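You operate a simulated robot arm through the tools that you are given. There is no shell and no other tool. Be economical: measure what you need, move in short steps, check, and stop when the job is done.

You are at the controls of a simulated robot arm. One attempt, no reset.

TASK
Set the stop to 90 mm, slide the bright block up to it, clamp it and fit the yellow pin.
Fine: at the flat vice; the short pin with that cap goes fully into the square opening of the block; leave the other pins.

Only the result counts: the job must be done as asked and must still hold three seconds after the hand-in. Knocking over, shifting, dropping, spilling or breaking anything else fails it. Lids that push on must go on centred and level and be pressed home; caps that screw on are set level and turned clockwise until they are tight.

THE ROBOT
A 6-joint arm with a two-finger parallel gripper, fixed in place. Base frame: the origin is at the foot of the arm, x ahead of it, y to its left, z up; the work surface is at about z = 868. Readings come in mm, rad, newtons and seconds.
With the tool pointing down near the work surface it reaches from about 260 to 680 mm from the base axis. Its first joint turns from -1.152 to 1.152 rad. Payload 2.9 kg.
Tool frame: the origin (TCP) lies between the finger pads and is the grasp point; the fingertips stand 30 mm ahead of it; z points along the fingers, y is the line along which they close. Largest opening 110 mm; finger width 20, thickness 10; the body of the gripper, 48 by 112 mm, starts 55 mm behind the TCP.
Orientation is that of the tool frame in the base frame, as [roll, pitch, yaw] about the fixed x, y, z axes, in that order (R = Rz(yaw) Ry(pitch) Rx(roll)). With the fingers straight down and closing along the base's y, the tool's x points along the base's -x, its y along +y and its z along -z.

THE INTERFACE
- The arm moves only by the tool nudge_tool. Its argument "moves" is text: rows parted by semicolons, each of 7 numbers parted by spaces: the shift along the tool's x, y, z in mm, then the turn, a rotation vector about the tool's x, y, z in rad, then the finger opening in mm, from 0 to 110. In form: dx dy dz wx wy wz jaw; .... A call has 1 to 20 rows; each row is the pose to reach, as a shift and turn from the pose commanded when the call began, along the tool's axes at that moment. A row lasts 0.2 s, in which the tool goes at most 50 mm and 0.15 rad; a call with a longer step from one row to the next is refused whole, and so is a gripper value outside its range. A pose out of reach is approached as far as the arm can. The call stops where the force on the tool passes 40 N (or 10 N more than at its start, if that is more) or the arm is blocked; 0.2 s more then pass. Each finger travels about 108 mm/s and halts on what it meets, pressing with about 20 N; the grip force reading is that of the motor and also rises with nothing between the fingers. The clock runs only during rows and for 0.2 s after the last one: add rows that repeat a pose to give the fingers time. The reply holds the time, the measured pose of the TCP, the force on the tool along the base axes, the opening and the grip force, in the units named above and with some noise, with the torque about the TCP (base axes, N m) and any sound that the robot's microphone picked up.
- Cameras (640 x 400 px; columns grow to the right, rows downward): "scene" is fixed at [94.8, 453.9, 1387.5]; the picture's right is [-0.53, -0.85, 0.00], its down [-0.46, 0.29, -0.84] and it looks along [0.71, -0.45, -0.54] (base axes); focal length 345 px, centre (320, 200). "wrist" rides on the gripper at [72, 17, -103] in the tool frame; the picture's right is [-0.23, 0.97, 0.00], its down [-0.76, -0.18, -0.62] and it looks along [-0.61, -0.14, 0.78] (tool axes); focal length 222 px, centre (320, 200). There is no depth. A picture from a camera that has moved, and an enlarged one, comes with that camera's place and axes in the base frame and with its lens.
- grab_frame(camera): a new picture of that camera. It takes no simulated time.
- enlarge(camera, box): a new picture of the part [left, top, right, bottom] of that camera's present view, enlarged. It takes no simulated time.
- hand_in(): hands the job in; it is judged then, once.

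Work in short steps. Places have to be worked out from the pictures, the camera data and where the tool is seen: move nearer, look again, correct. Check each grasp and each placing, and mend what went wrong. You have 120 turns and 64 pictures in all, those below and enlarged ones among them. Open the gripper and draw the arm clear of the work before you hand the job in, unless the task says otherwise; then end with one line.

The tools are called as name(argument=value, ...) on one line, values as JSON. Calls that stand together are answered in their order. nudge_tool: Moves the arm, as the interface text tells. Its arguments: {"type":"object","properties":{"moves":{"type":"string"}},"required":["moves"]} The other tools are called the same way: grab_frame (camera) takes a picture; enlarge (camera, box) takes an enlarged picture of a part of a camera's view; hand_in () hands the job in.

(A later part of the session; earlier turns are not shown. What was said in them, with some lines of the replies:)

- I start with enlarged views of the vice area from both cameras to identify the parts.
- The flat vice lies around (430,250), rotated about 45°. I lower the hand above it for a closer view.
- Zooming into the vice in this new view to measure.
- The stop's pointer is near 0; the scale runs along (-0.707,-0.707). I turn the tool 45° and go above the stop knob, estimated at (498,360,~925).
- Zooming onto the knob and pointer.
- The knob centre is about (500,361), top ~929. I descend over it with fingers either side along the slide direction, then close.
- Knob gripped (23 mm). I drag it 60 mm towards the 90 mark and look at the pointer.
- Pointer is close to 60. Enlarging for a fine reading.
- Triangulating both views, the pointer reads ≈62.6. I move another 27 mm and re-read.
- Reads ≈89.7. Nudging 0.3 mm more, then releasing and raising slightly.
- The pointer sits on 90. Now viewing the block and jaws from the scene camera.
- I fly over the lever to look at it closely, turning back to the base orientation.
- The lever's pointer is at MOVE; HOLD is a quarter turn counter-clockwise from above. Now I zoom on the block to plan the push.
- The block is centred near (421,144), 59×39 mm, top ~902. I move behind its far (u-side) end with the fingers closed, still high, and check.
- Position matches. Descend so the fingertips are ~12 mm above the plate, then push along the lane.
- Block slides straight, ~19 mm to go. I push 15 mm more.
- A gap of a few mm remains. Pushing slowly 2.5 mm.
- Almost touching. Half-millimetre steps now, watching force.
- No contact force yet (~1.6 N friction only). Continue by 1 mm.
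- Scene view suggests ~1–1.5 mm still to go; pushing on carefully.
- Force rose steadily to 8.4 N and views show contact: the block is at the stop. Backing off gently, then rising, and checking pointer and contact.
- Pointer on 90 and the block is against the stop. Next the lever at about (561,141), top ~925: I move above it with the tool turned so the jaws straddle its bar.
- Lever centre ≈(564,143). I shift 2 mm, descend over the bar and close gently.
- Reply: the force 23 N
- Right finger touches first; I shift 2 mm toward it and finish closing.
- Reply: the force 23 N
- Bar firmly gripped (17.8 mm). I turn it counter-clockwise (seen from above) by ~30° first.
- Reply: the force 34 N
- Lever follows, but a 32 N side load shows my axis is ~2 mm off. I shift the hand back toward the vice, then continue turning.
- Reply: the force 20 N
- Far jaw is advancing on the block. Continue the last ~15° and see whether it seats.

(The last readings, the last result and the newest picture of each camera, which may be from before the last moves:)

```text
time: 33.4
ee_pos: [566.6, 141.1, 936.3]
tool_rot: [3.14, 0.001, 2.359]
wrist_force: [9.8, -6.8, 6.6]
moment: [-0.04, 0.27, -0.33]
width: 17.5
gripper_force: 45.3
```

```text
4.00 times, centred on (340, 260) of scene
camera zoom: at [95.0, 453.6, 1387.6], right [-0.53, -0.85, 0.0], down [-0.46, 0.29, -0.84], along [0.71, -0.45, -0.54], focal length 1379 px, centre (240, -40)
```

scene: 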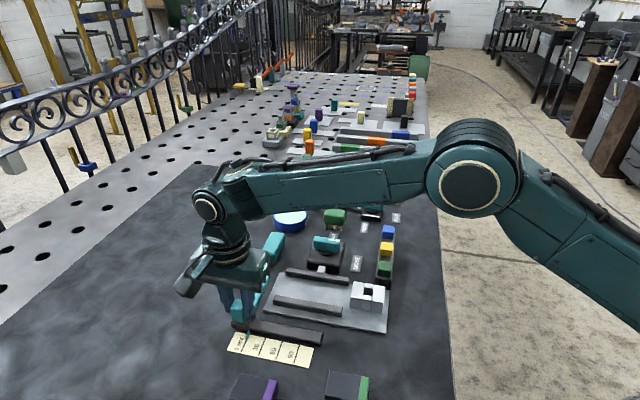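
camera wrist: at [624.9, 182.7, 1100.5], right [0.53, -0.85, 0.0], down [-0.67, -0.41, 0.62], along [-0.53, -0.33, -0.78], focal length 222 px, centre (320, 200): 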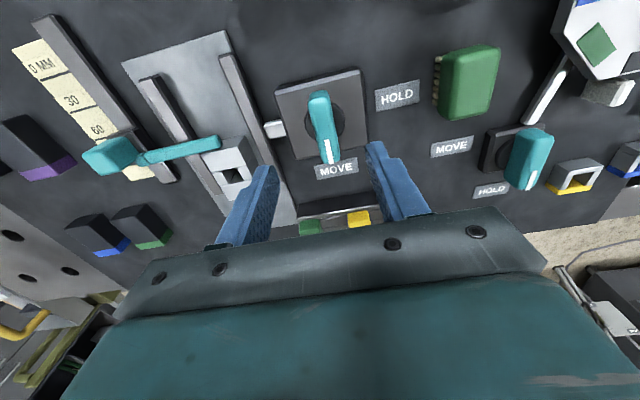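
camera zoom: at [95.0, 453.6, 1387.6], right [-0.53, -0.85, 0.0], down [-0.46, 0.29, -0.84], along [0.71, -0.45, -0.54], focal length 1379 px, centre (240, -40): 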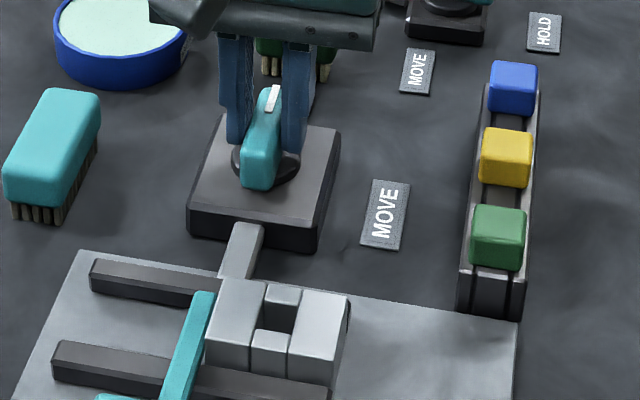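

Pointer now toward HOLD with resistance beginning (−0.33 N m). I turn 0.1 rad further to make sure it is at its end.

nudge_tool(moves="0 0 0 0 0 -0.05 5; 0 0 0 0 0 -0.1 5; 0 0 0 0 0 -0.1 5")

enlarge(camera="scene", box=[290, 220, 370, 320])

```text
time: 34.2
ee_pos: [565.5, 141.3, 937.1]
tool_rot: [3.139, 0.003, 2.459]
wrist_force: [11.0, 3.2, 8.1]
moment: [-0.38, 0.03, -1.24]
width: 19.4
gripper_force: 44.9
```

```text
4.00 times, centred on (330, 270) of scene
camera zoom: at [95.0, 453.9, 1387.5], right [-0.53, -0.85, 0.0], down [-0.46, 0.29, -0.84], along [0.71, -0.45, -0.54], focal length 1379 px, centre (280, -80)
```

zoom: 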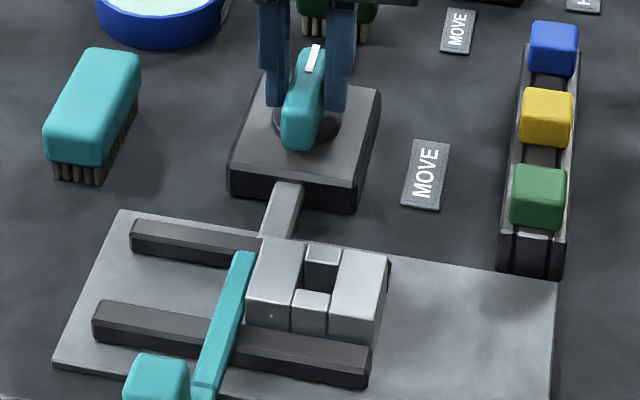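

Torque −1.24 N m and the fingers starting to slip: the lever is at its end. I turn back to relieve, open, and rise.

nudge_tool(moves="0 0 0 0 0 0.08 5; 0 0 0 0 0 0.08 30; 0 0 0 0 0 0.08 45; 0 0 -35 0 0 0.08 45; 0 0 -75 0 0 0.08 45; 0 0 -75 0 0 0.08 45")

grab_frame(camera="wrist")

enlarge(camera="scene", box=[280, 220, 400, 320])

```text
time: 35.6
ee_pos: [563.1, 142.5, 1010.6]
tool_rot: [-3.141, -0.002, 2.38]
wrist_force: [1.0, -0.2, -0.2]
moment: [0.03, 0.03, 0.0]
width: 44.8
gripper_force: 0.0
```

```text
17 pictures are left
camera wrist: at [522.8, 203.6, 1113.4], right [0.84, 0.55, 0.0], down [0.43, -0.65, 0.62], along [0.34, -0.52, -0.78], focal length 222 px, centre (320, 200)
```

wrist: 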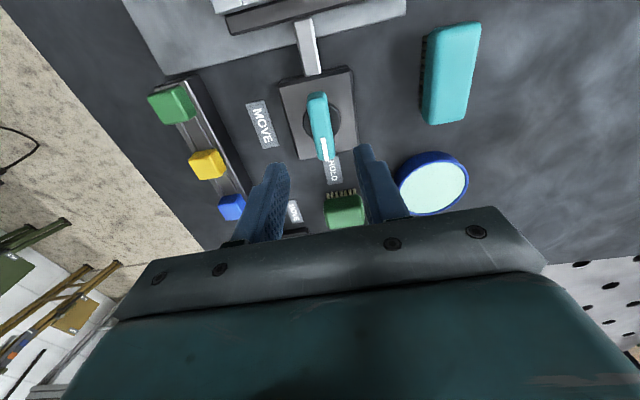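

```text
4.00 times, centred on (340, 270) of scene
camera zoom: at [94.8, 453.9, 1387.5], right [-0.53, -0.85, 0.0], down [-0.46, 0.29, -0.84], along [0.71, -0.45, -0.54], focal length 1379 px, centre (240, -80)
```

zoom: 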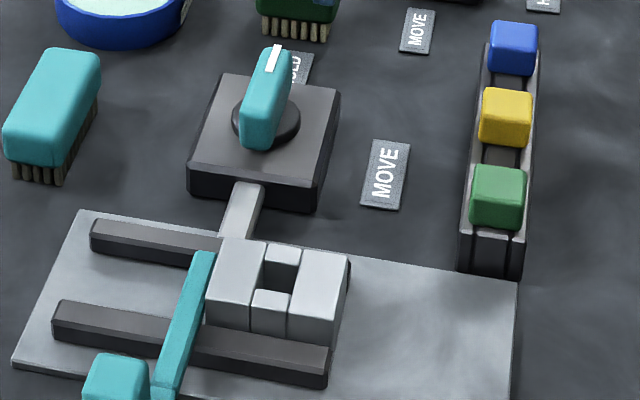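

Lever at HOLD and block clamped. The yellow cap is at ≈(488,43), top ~917, rack along w. I go above it.

nudge_tool(moves="-3 -25 0 0 0 0.024 45; -6 -50 0 0 0 0.024 45; -9 -75 0 0 0 0.024 45; -12 -100 0 0 0 0.024 45; -14.3 -123.8 0 0 0 0.024 45; -14.3 -123.8 30 0 0 0.024 45; -14.3 -123.8 40 0 0 0.024 45; -14.3 -123.8 40 0 0 0.024 45")

enlarge(camera="wrist", box=[220, 30, 420, 230])

enlarge(camera="scene", box=[350, 210, 420, 300])

```text
time: 37.4
ee_pos: [489.1, 43.6, 971.4]
tool_rot: [-3.141, -0.001, 2.356]
wrist_force: [0.5, -0.1, 0.1]
moment: [0.0, -0.02, 0.0]
width: 45.0
gripper_force: 0.1
```

```text
2.00 times, centred on (320, 130) of wrist
camera zoom: at [449.6, 105.6, 1074.3], right [0.85, 0.53, 0.0], down [0.41, -0.66, 0.62], along [0.33, -0.53, -0.78], focal length 444 px, centre (320, 340)
```

zoom: 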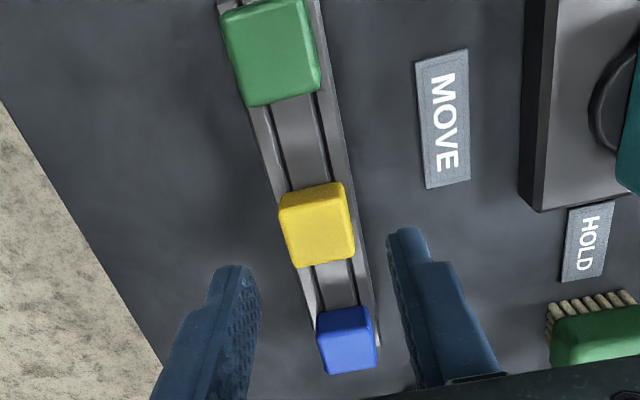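

```text
4.44 times, centred on (385, 255) of scene
camera zoom: at [94.8, 453.8, 1387.5], right [-0.53, -0.85, 0.0], down [-0.46, 0.29, -0.84], along [0.71, -0.45, -0.54], focal length 1532 px, centre (31, -44)
```

zoom: 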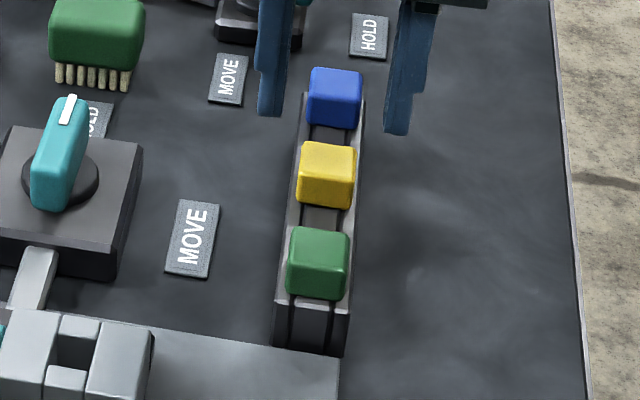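

Aligned within 1 mm. I descend so the tips stay ~3 mm above the rack top and close on the cap.

nudge_tool(moves="0.9 -0.9 20 0 0 0 45; 0.9 -0.9 38 0 0 0 45; 0.9 -0.9 42 0 0 0 45; 0.9 -0.9 42 0 0 0 30; 0.9 -0.9 42 0 0 0 15; 0.9 -0.9 42 0 0 0 15; 0.9 -0.9 42 0 0 0 15")

```text
time: 39.0
ee_pos: [488.2, 42.5, 929.6]
tool_rot: [3.139, 0.001, 2.355]
wrist_force: [-0.4, -0.3, 0.0]
moment: [0.0, 0.0, 0.02]
width: 25.4
gripper_force: 20.2
```

Cap held at 25.4 mm with no side load. Lifting straight up.

nudge_tool(moves="0 0 -5 0 0 0 15; 0 0 -15 0 0 0 15; 0 0 -30 0 0 0 15; 0 0 -50 0 0 0 15; 0 0 -75 0 0 0 15; 0 0 -75 0 0 0 15")

enlarge(camera="scene", box=[340, 180, 420, 300])

enlarge(camera="wrist", box=[240, 30, 420, 230])

```text
time: 40.4
ee_pos: [487.8, 41.3, 1004.5]
tool_rot: [-3.142, -0.001, 2.357]
wrist_force: [0.5, 0.0, -0.7]
moment: [0.0, 0.0, 0.02]
width: 25.7
gripper_force: 19.7
```

```text
3.33 times, centred on (380, 240) of scene
camera zoom: at [94.9, 453.9, 1387.5], right [-0.53, -0.85, 0.0], down [-0.46, 0.29, -0.84], along [0.71, -0.45, -0.54], focal length 1149 px, centre (120, 67)
```

zoom: 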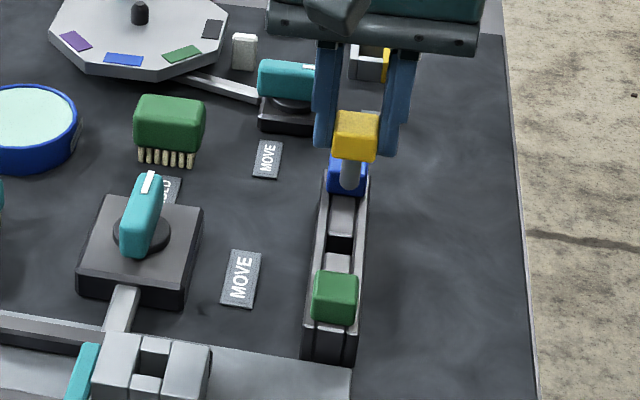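

```text
2.00 times, centred on (330, 130) of wrist
camera zoom: at [448.4, 104.8, 1106.5], right [0.85, 0.53, 0.0], down [0.41, -0.66, 0.62], along [0.33, -0.53, -0.78], focal length 444 px, centre (300, 340)
```

zoom: 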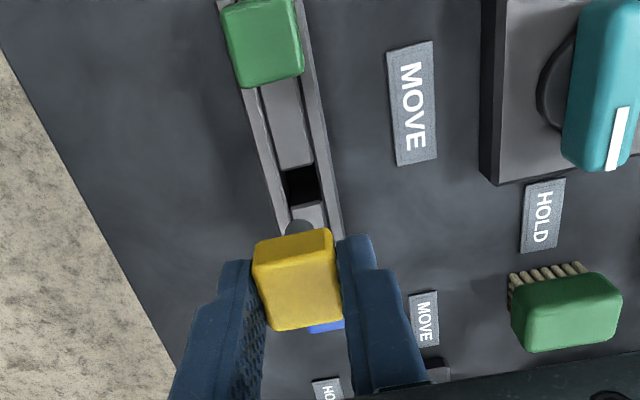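

The short yellow pin is out. Now a precise view of the block opening.

enlarge(camera="scene", box=[320, 265, 375, 305])

```text
10.00 times, centred on (348, 285) of scene
camera zoom: at [94.9, 453.9, 1387.5], right [-0.53, -0.85, 0.0], down [-0.46, 0.29, -0.84], along [0.71, -0.45, -0.54], focal length 3448 px, centre (45, -650)
```

zoom: 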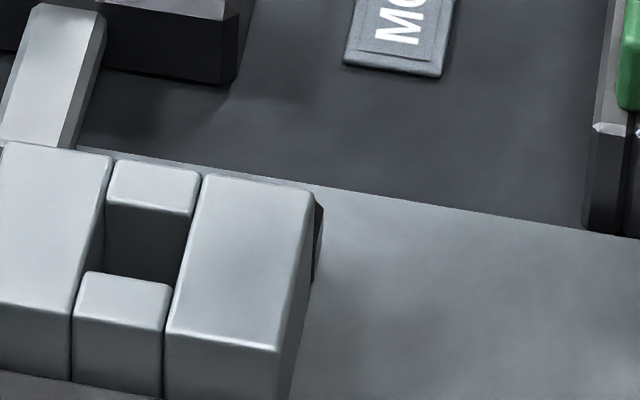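

Opening centre ≈(464.7,201.2), matching the push data. I carry the pin above it, staying high.

nudge_tool(moves="26 19 0 0 0 0 15; 52 39 0 0 0 0 15; 78 58 0 0 0 0 15; 104 78 0 0 0 0 15; 128.7 96.7 0 0 0 0 15; 128.7 96.7 0 0 0 0 15; 128.7 96.7 15 0 0 0 15; 128.7 96.7 15 0 0 0 15")

enlarge(camera="wrist", box=[250, 60, 410, 220])

enlarge(camera="scene", box=[300, 230, 380, 310])

```text
time: 42.2
ee_pos: [468.0, 201.3, 989.2]
tool_rot: [-3.14, 0.0, 2.357]
wrist_force: [-0.9, 0.4, -1.0]
moment: [0.03, 0.01, -0.01]
width: 25.6
gripper_force: 20.3
```

```text
2.50 times, centred on (330, 140) of wrist
camera zoom: at [428.7, 264.3, 1092.6], right [0.85, 0.53, 0.0], down [0.41, -0.66, 0.62], along [0.33, -0.53, -0.78], focal length 555 px, centre (295, 350)
```

zoom: 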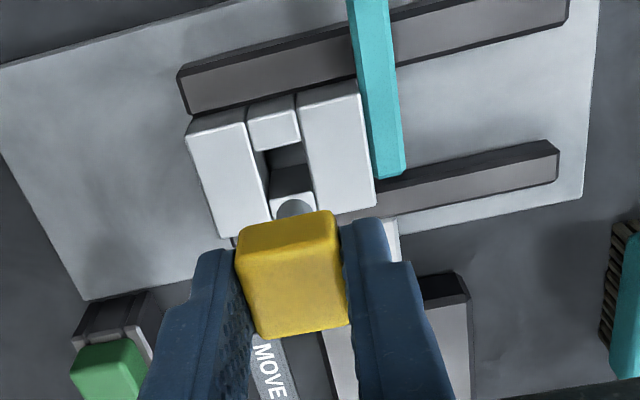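

```text
5.00 times, centred on (340, 270) of scene
camera zoom: at [94.9, 453.9, 1387.5], right [-0.53, -0.85, 0.0], down [-0.46, 0.29, -0.84], along [0.71, -0.45, -0.54], focal length 1724 px, centre (220, -150)
```

zoom: 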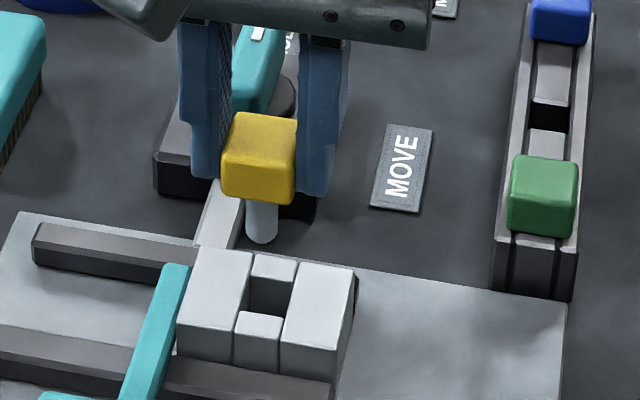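

Pin tip ≈(468.3,200.3,930); opening ≈(464,201.3). I correct by 3.8/−2.4 mm and lower 20 mm, then verify.

nudge_tool(moves="3.8 -2.4 0 0 0 0 15; 3.8 -2.4 12 0 0 0 15; 3.8 -2.4 20 0 0 0 15; 3.8 -2.4 20 0 0 0 15")

enlarge(camera="wrist", box=[280, 80, 380, 180])

enlarge(camera="scene", box=[315, 250, 365, 300])

```text
time: 43.2
ee_pos: [461.7, 203.5, 970.6]
tool_rot: [-3.141, 0.002, 2.358]
wrist_force: [1.0, 0.0, -1.0]
moment: [-0.01, -0.01, 0.04]
width: 25.5
gripper_force: 20.0
```

```text
4.00 times, centred on (330, 130) of wrist
camera zoom: at [422.0, 266.2, 1074.0], right [0.85, 0.53, 0.0], down [0.41, -0.66, 0.62], along [0.33, -0.53, -0.78], focal length 888 px, centre (280, 480)
```

zoom: 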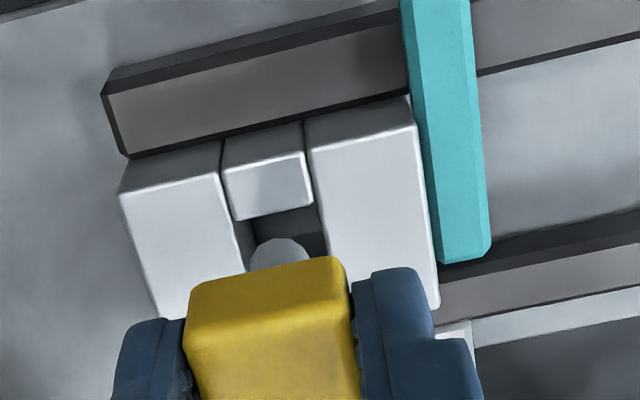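

```text
8.00 times, centred on (340, 275) of scene
camera zoom: at [94.9, 453.9, 1387.5], right [-0.53, -0.85, 0.0], down [-0.46, 0.29, -0.84], along [0.71, -0.45, -0.54], focal length 2758 px, centre (160, -400)
```

zoom: 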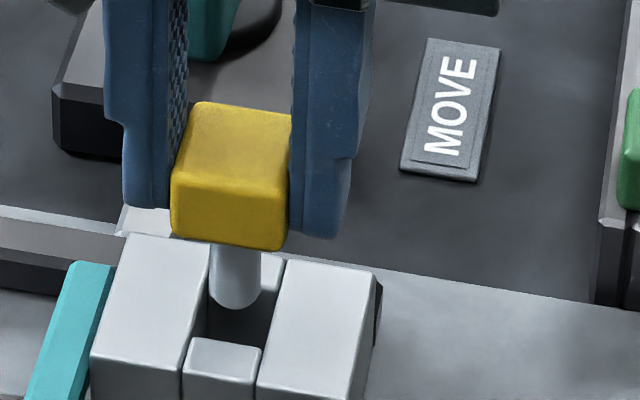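

Pin appears ~1.8 mm too far toward the scale side. I correct and lower slowly 18 mm with force watch.

nudge_tool(moves="-1.8 0.6 0 0 0 0 15; -1.8 0.6 4 0 0 0 15; -1.8 0.6 8 0 0 0 15; -1.8 0.6 12 0 0 0 15; -1.8 0.6 15 0 0 0 15; -1.8 0.6 18 0 0 0 15; -1.8 0.6 18 0 0 0 15")

```text
time: 44.8
ee_pos: [464.7, 199.1, 951.7]
tool_rot: [-3.141, -0.001, 2.357]
wrist_force: [-0.5, -0.3, -0.7]
moment: [0.0, -0.01, 0.01]
width: 25.4
gripper_force: 20.0
```

No resistance: the tip is inside the opening. Continue until the cap seats.

nudge_tool(moves="0 0 3 0 0 0 15; 0 0 6 0 0 0 15; 0 0 9 0 0 0 15; 0 0 11 0 0 0 15; 0 0 13 0 0 0 15; 0 0 14 0 0 0 15; 0 0 14 0 0 0 15")

enlarge(camera="scene", box=[305, 240, 375, 310])

```text
time: 46.4
ee_pos: [463.9, 201.4, 936.7]
tool_rot: [3.14, 0.001, 2.355]
wrist_force: [-0.2, 0.4, -1.4]
moment: [-0.01, 0.01, 0.01]
width: 25.3
gripper_force: 19.8
```

```text
5.71 times, centred on (340, 275) of scene
camera zoom: at [94.9, 453.9, 1387.5], right [-0.53, -0.85, 0.0], down [-0.46, 0.29, -0.84], along [0.71, -0.45, -0.54], focal length 1970 px, centre (206, -229)
```

zoom: 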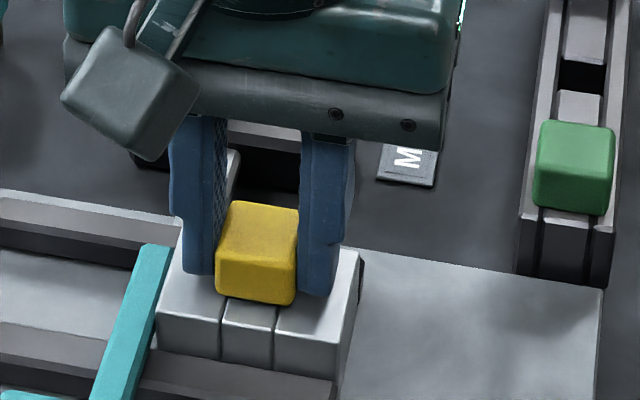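

Nearly seated, no contact force yet. Lowering millimetre by millimetre until force appears.

nudge_tool(moves="0 0 1 0 0 0 15; 0 0 2 0 0 0 15; 0 0 2.5 0 0 0 15; 0 0 2.5 0 0 0 15")

```text
time: 47.4
ee_pos: [463.9, 202.3, 935.5]
tool_rot: [3.141, 0.001, 2.355]
wrist_force: [-2.1, 0.2, 6.1]
moment: [-0.06, 0.09, -0.01]
width: 25.2
gripper_force: 19.6
```

Contact at 6 N. Press a little more to be sure.

nudge_tool(moves="0 0 0.8 0 0 0 15; 0 0 1.4 0 0 0 15; 0 0 1.4 0 0 0 15")

```text
time: 48.2
ee_pos: [462.9, 202.2, 933.8]
tool_rot: [3.138, 0.001, 2.356]
wrist_force: [-3.6, -5.2, 18.1]
moment: [-0.16, 0.2, -0.01]
width: 25.5
gripper_force: 20.1
```

18 N: the cap is home. Relieve, open only a little (stop rod is close), and rise.

nudge_tool(moves="0 0 -1 0 0 0 33; 0 0 -1 0 0 0 33; 0 0 -20 0 0 0 33; 0 0 -55 0 0 0 33; 0 0 -95 0 0 0 33; 0 0 -95 0 0 0 33")

enlarge(camera="scene", box=[250, 240, 400, 360])

```text
time: 49.6
ee_pos: [463.4, 201.2, 1030.8]
tool_rot: [-3.141, 0.001, 2.357]
wrist_force: [0.2, -1.2, -0.9]
moment: [0.0, 0.02, 0.01]
width: 32.7
gripper_force: 0.1
```

```text
3.33 times, centred on (325, 300) of scene
camera zoom: at [94.8, 453.8, 1387.5], right [-0.53, -0.85, 0.0], down [-0.46, 0.29, -0.84], along [0.71, -0.45, -0.54], focal length 1149 px, centre (303, -133)
```

zoom: 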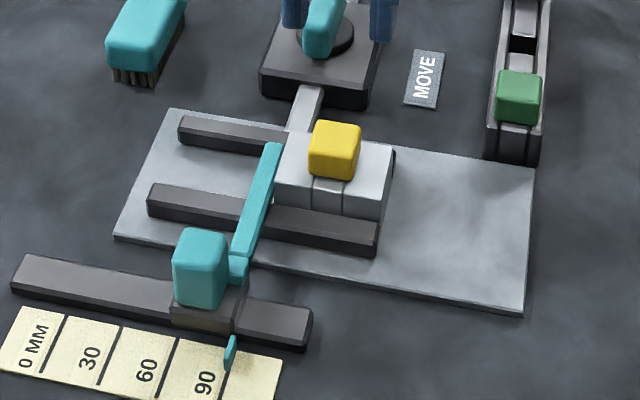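

The pin is seated. A last close check of the pointer and of the block–stop contact.

enlarge(camera="scene", box=[295, 325, 345, 360])

enlarge(camera="scene", box=[315, 270, 375, 315])

```text
11.43 times, centred on (320, 342) of scene
camera zoom: at [94.8, 453.8, 1387.5], right [-0.53, -0.85, 0.0], down [-0.46, 0.29, -0.84], along [0.71, -0.45, -0.54], focal length 3940 px, centre (320, -1429)
```

zoom: 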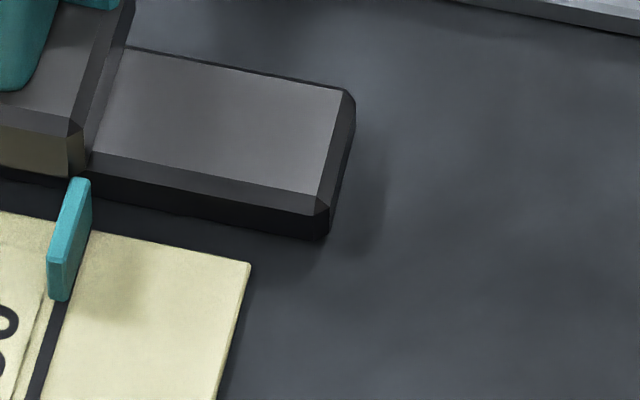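

```text
8.89 times, centred on (345, 292) of scene
camera zoom: at [94.8, 453.8, 1387.5], right [-0.53, -0.85, 0.0], down [-0.46, 0.29, -0.84], along [0.71, -0.45, -0.54], focal length 3065 px, centre (98, -622)
```

zoom: 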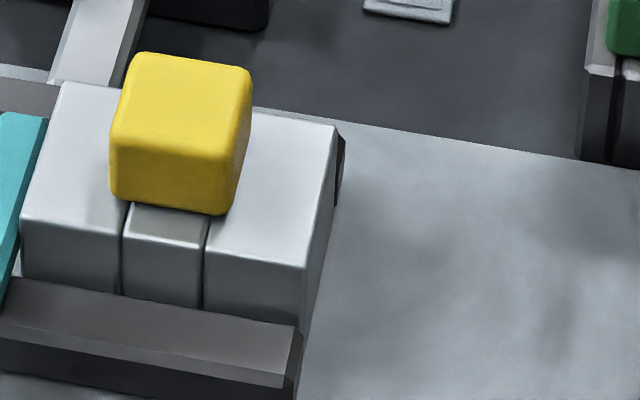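

Pointer is still on 90, the block is clamped at the stop, the yellow cap sits level on the block, and the arm is clear. I hand in.

hand_in()

```text
The job is handed in.
```

I set the stop to 90 mm, slid the bright block up to it, clamped it with the lever at HOLD, and pushed the short yellow pin fully into the square opening. The arm is clear and the job is handed in.
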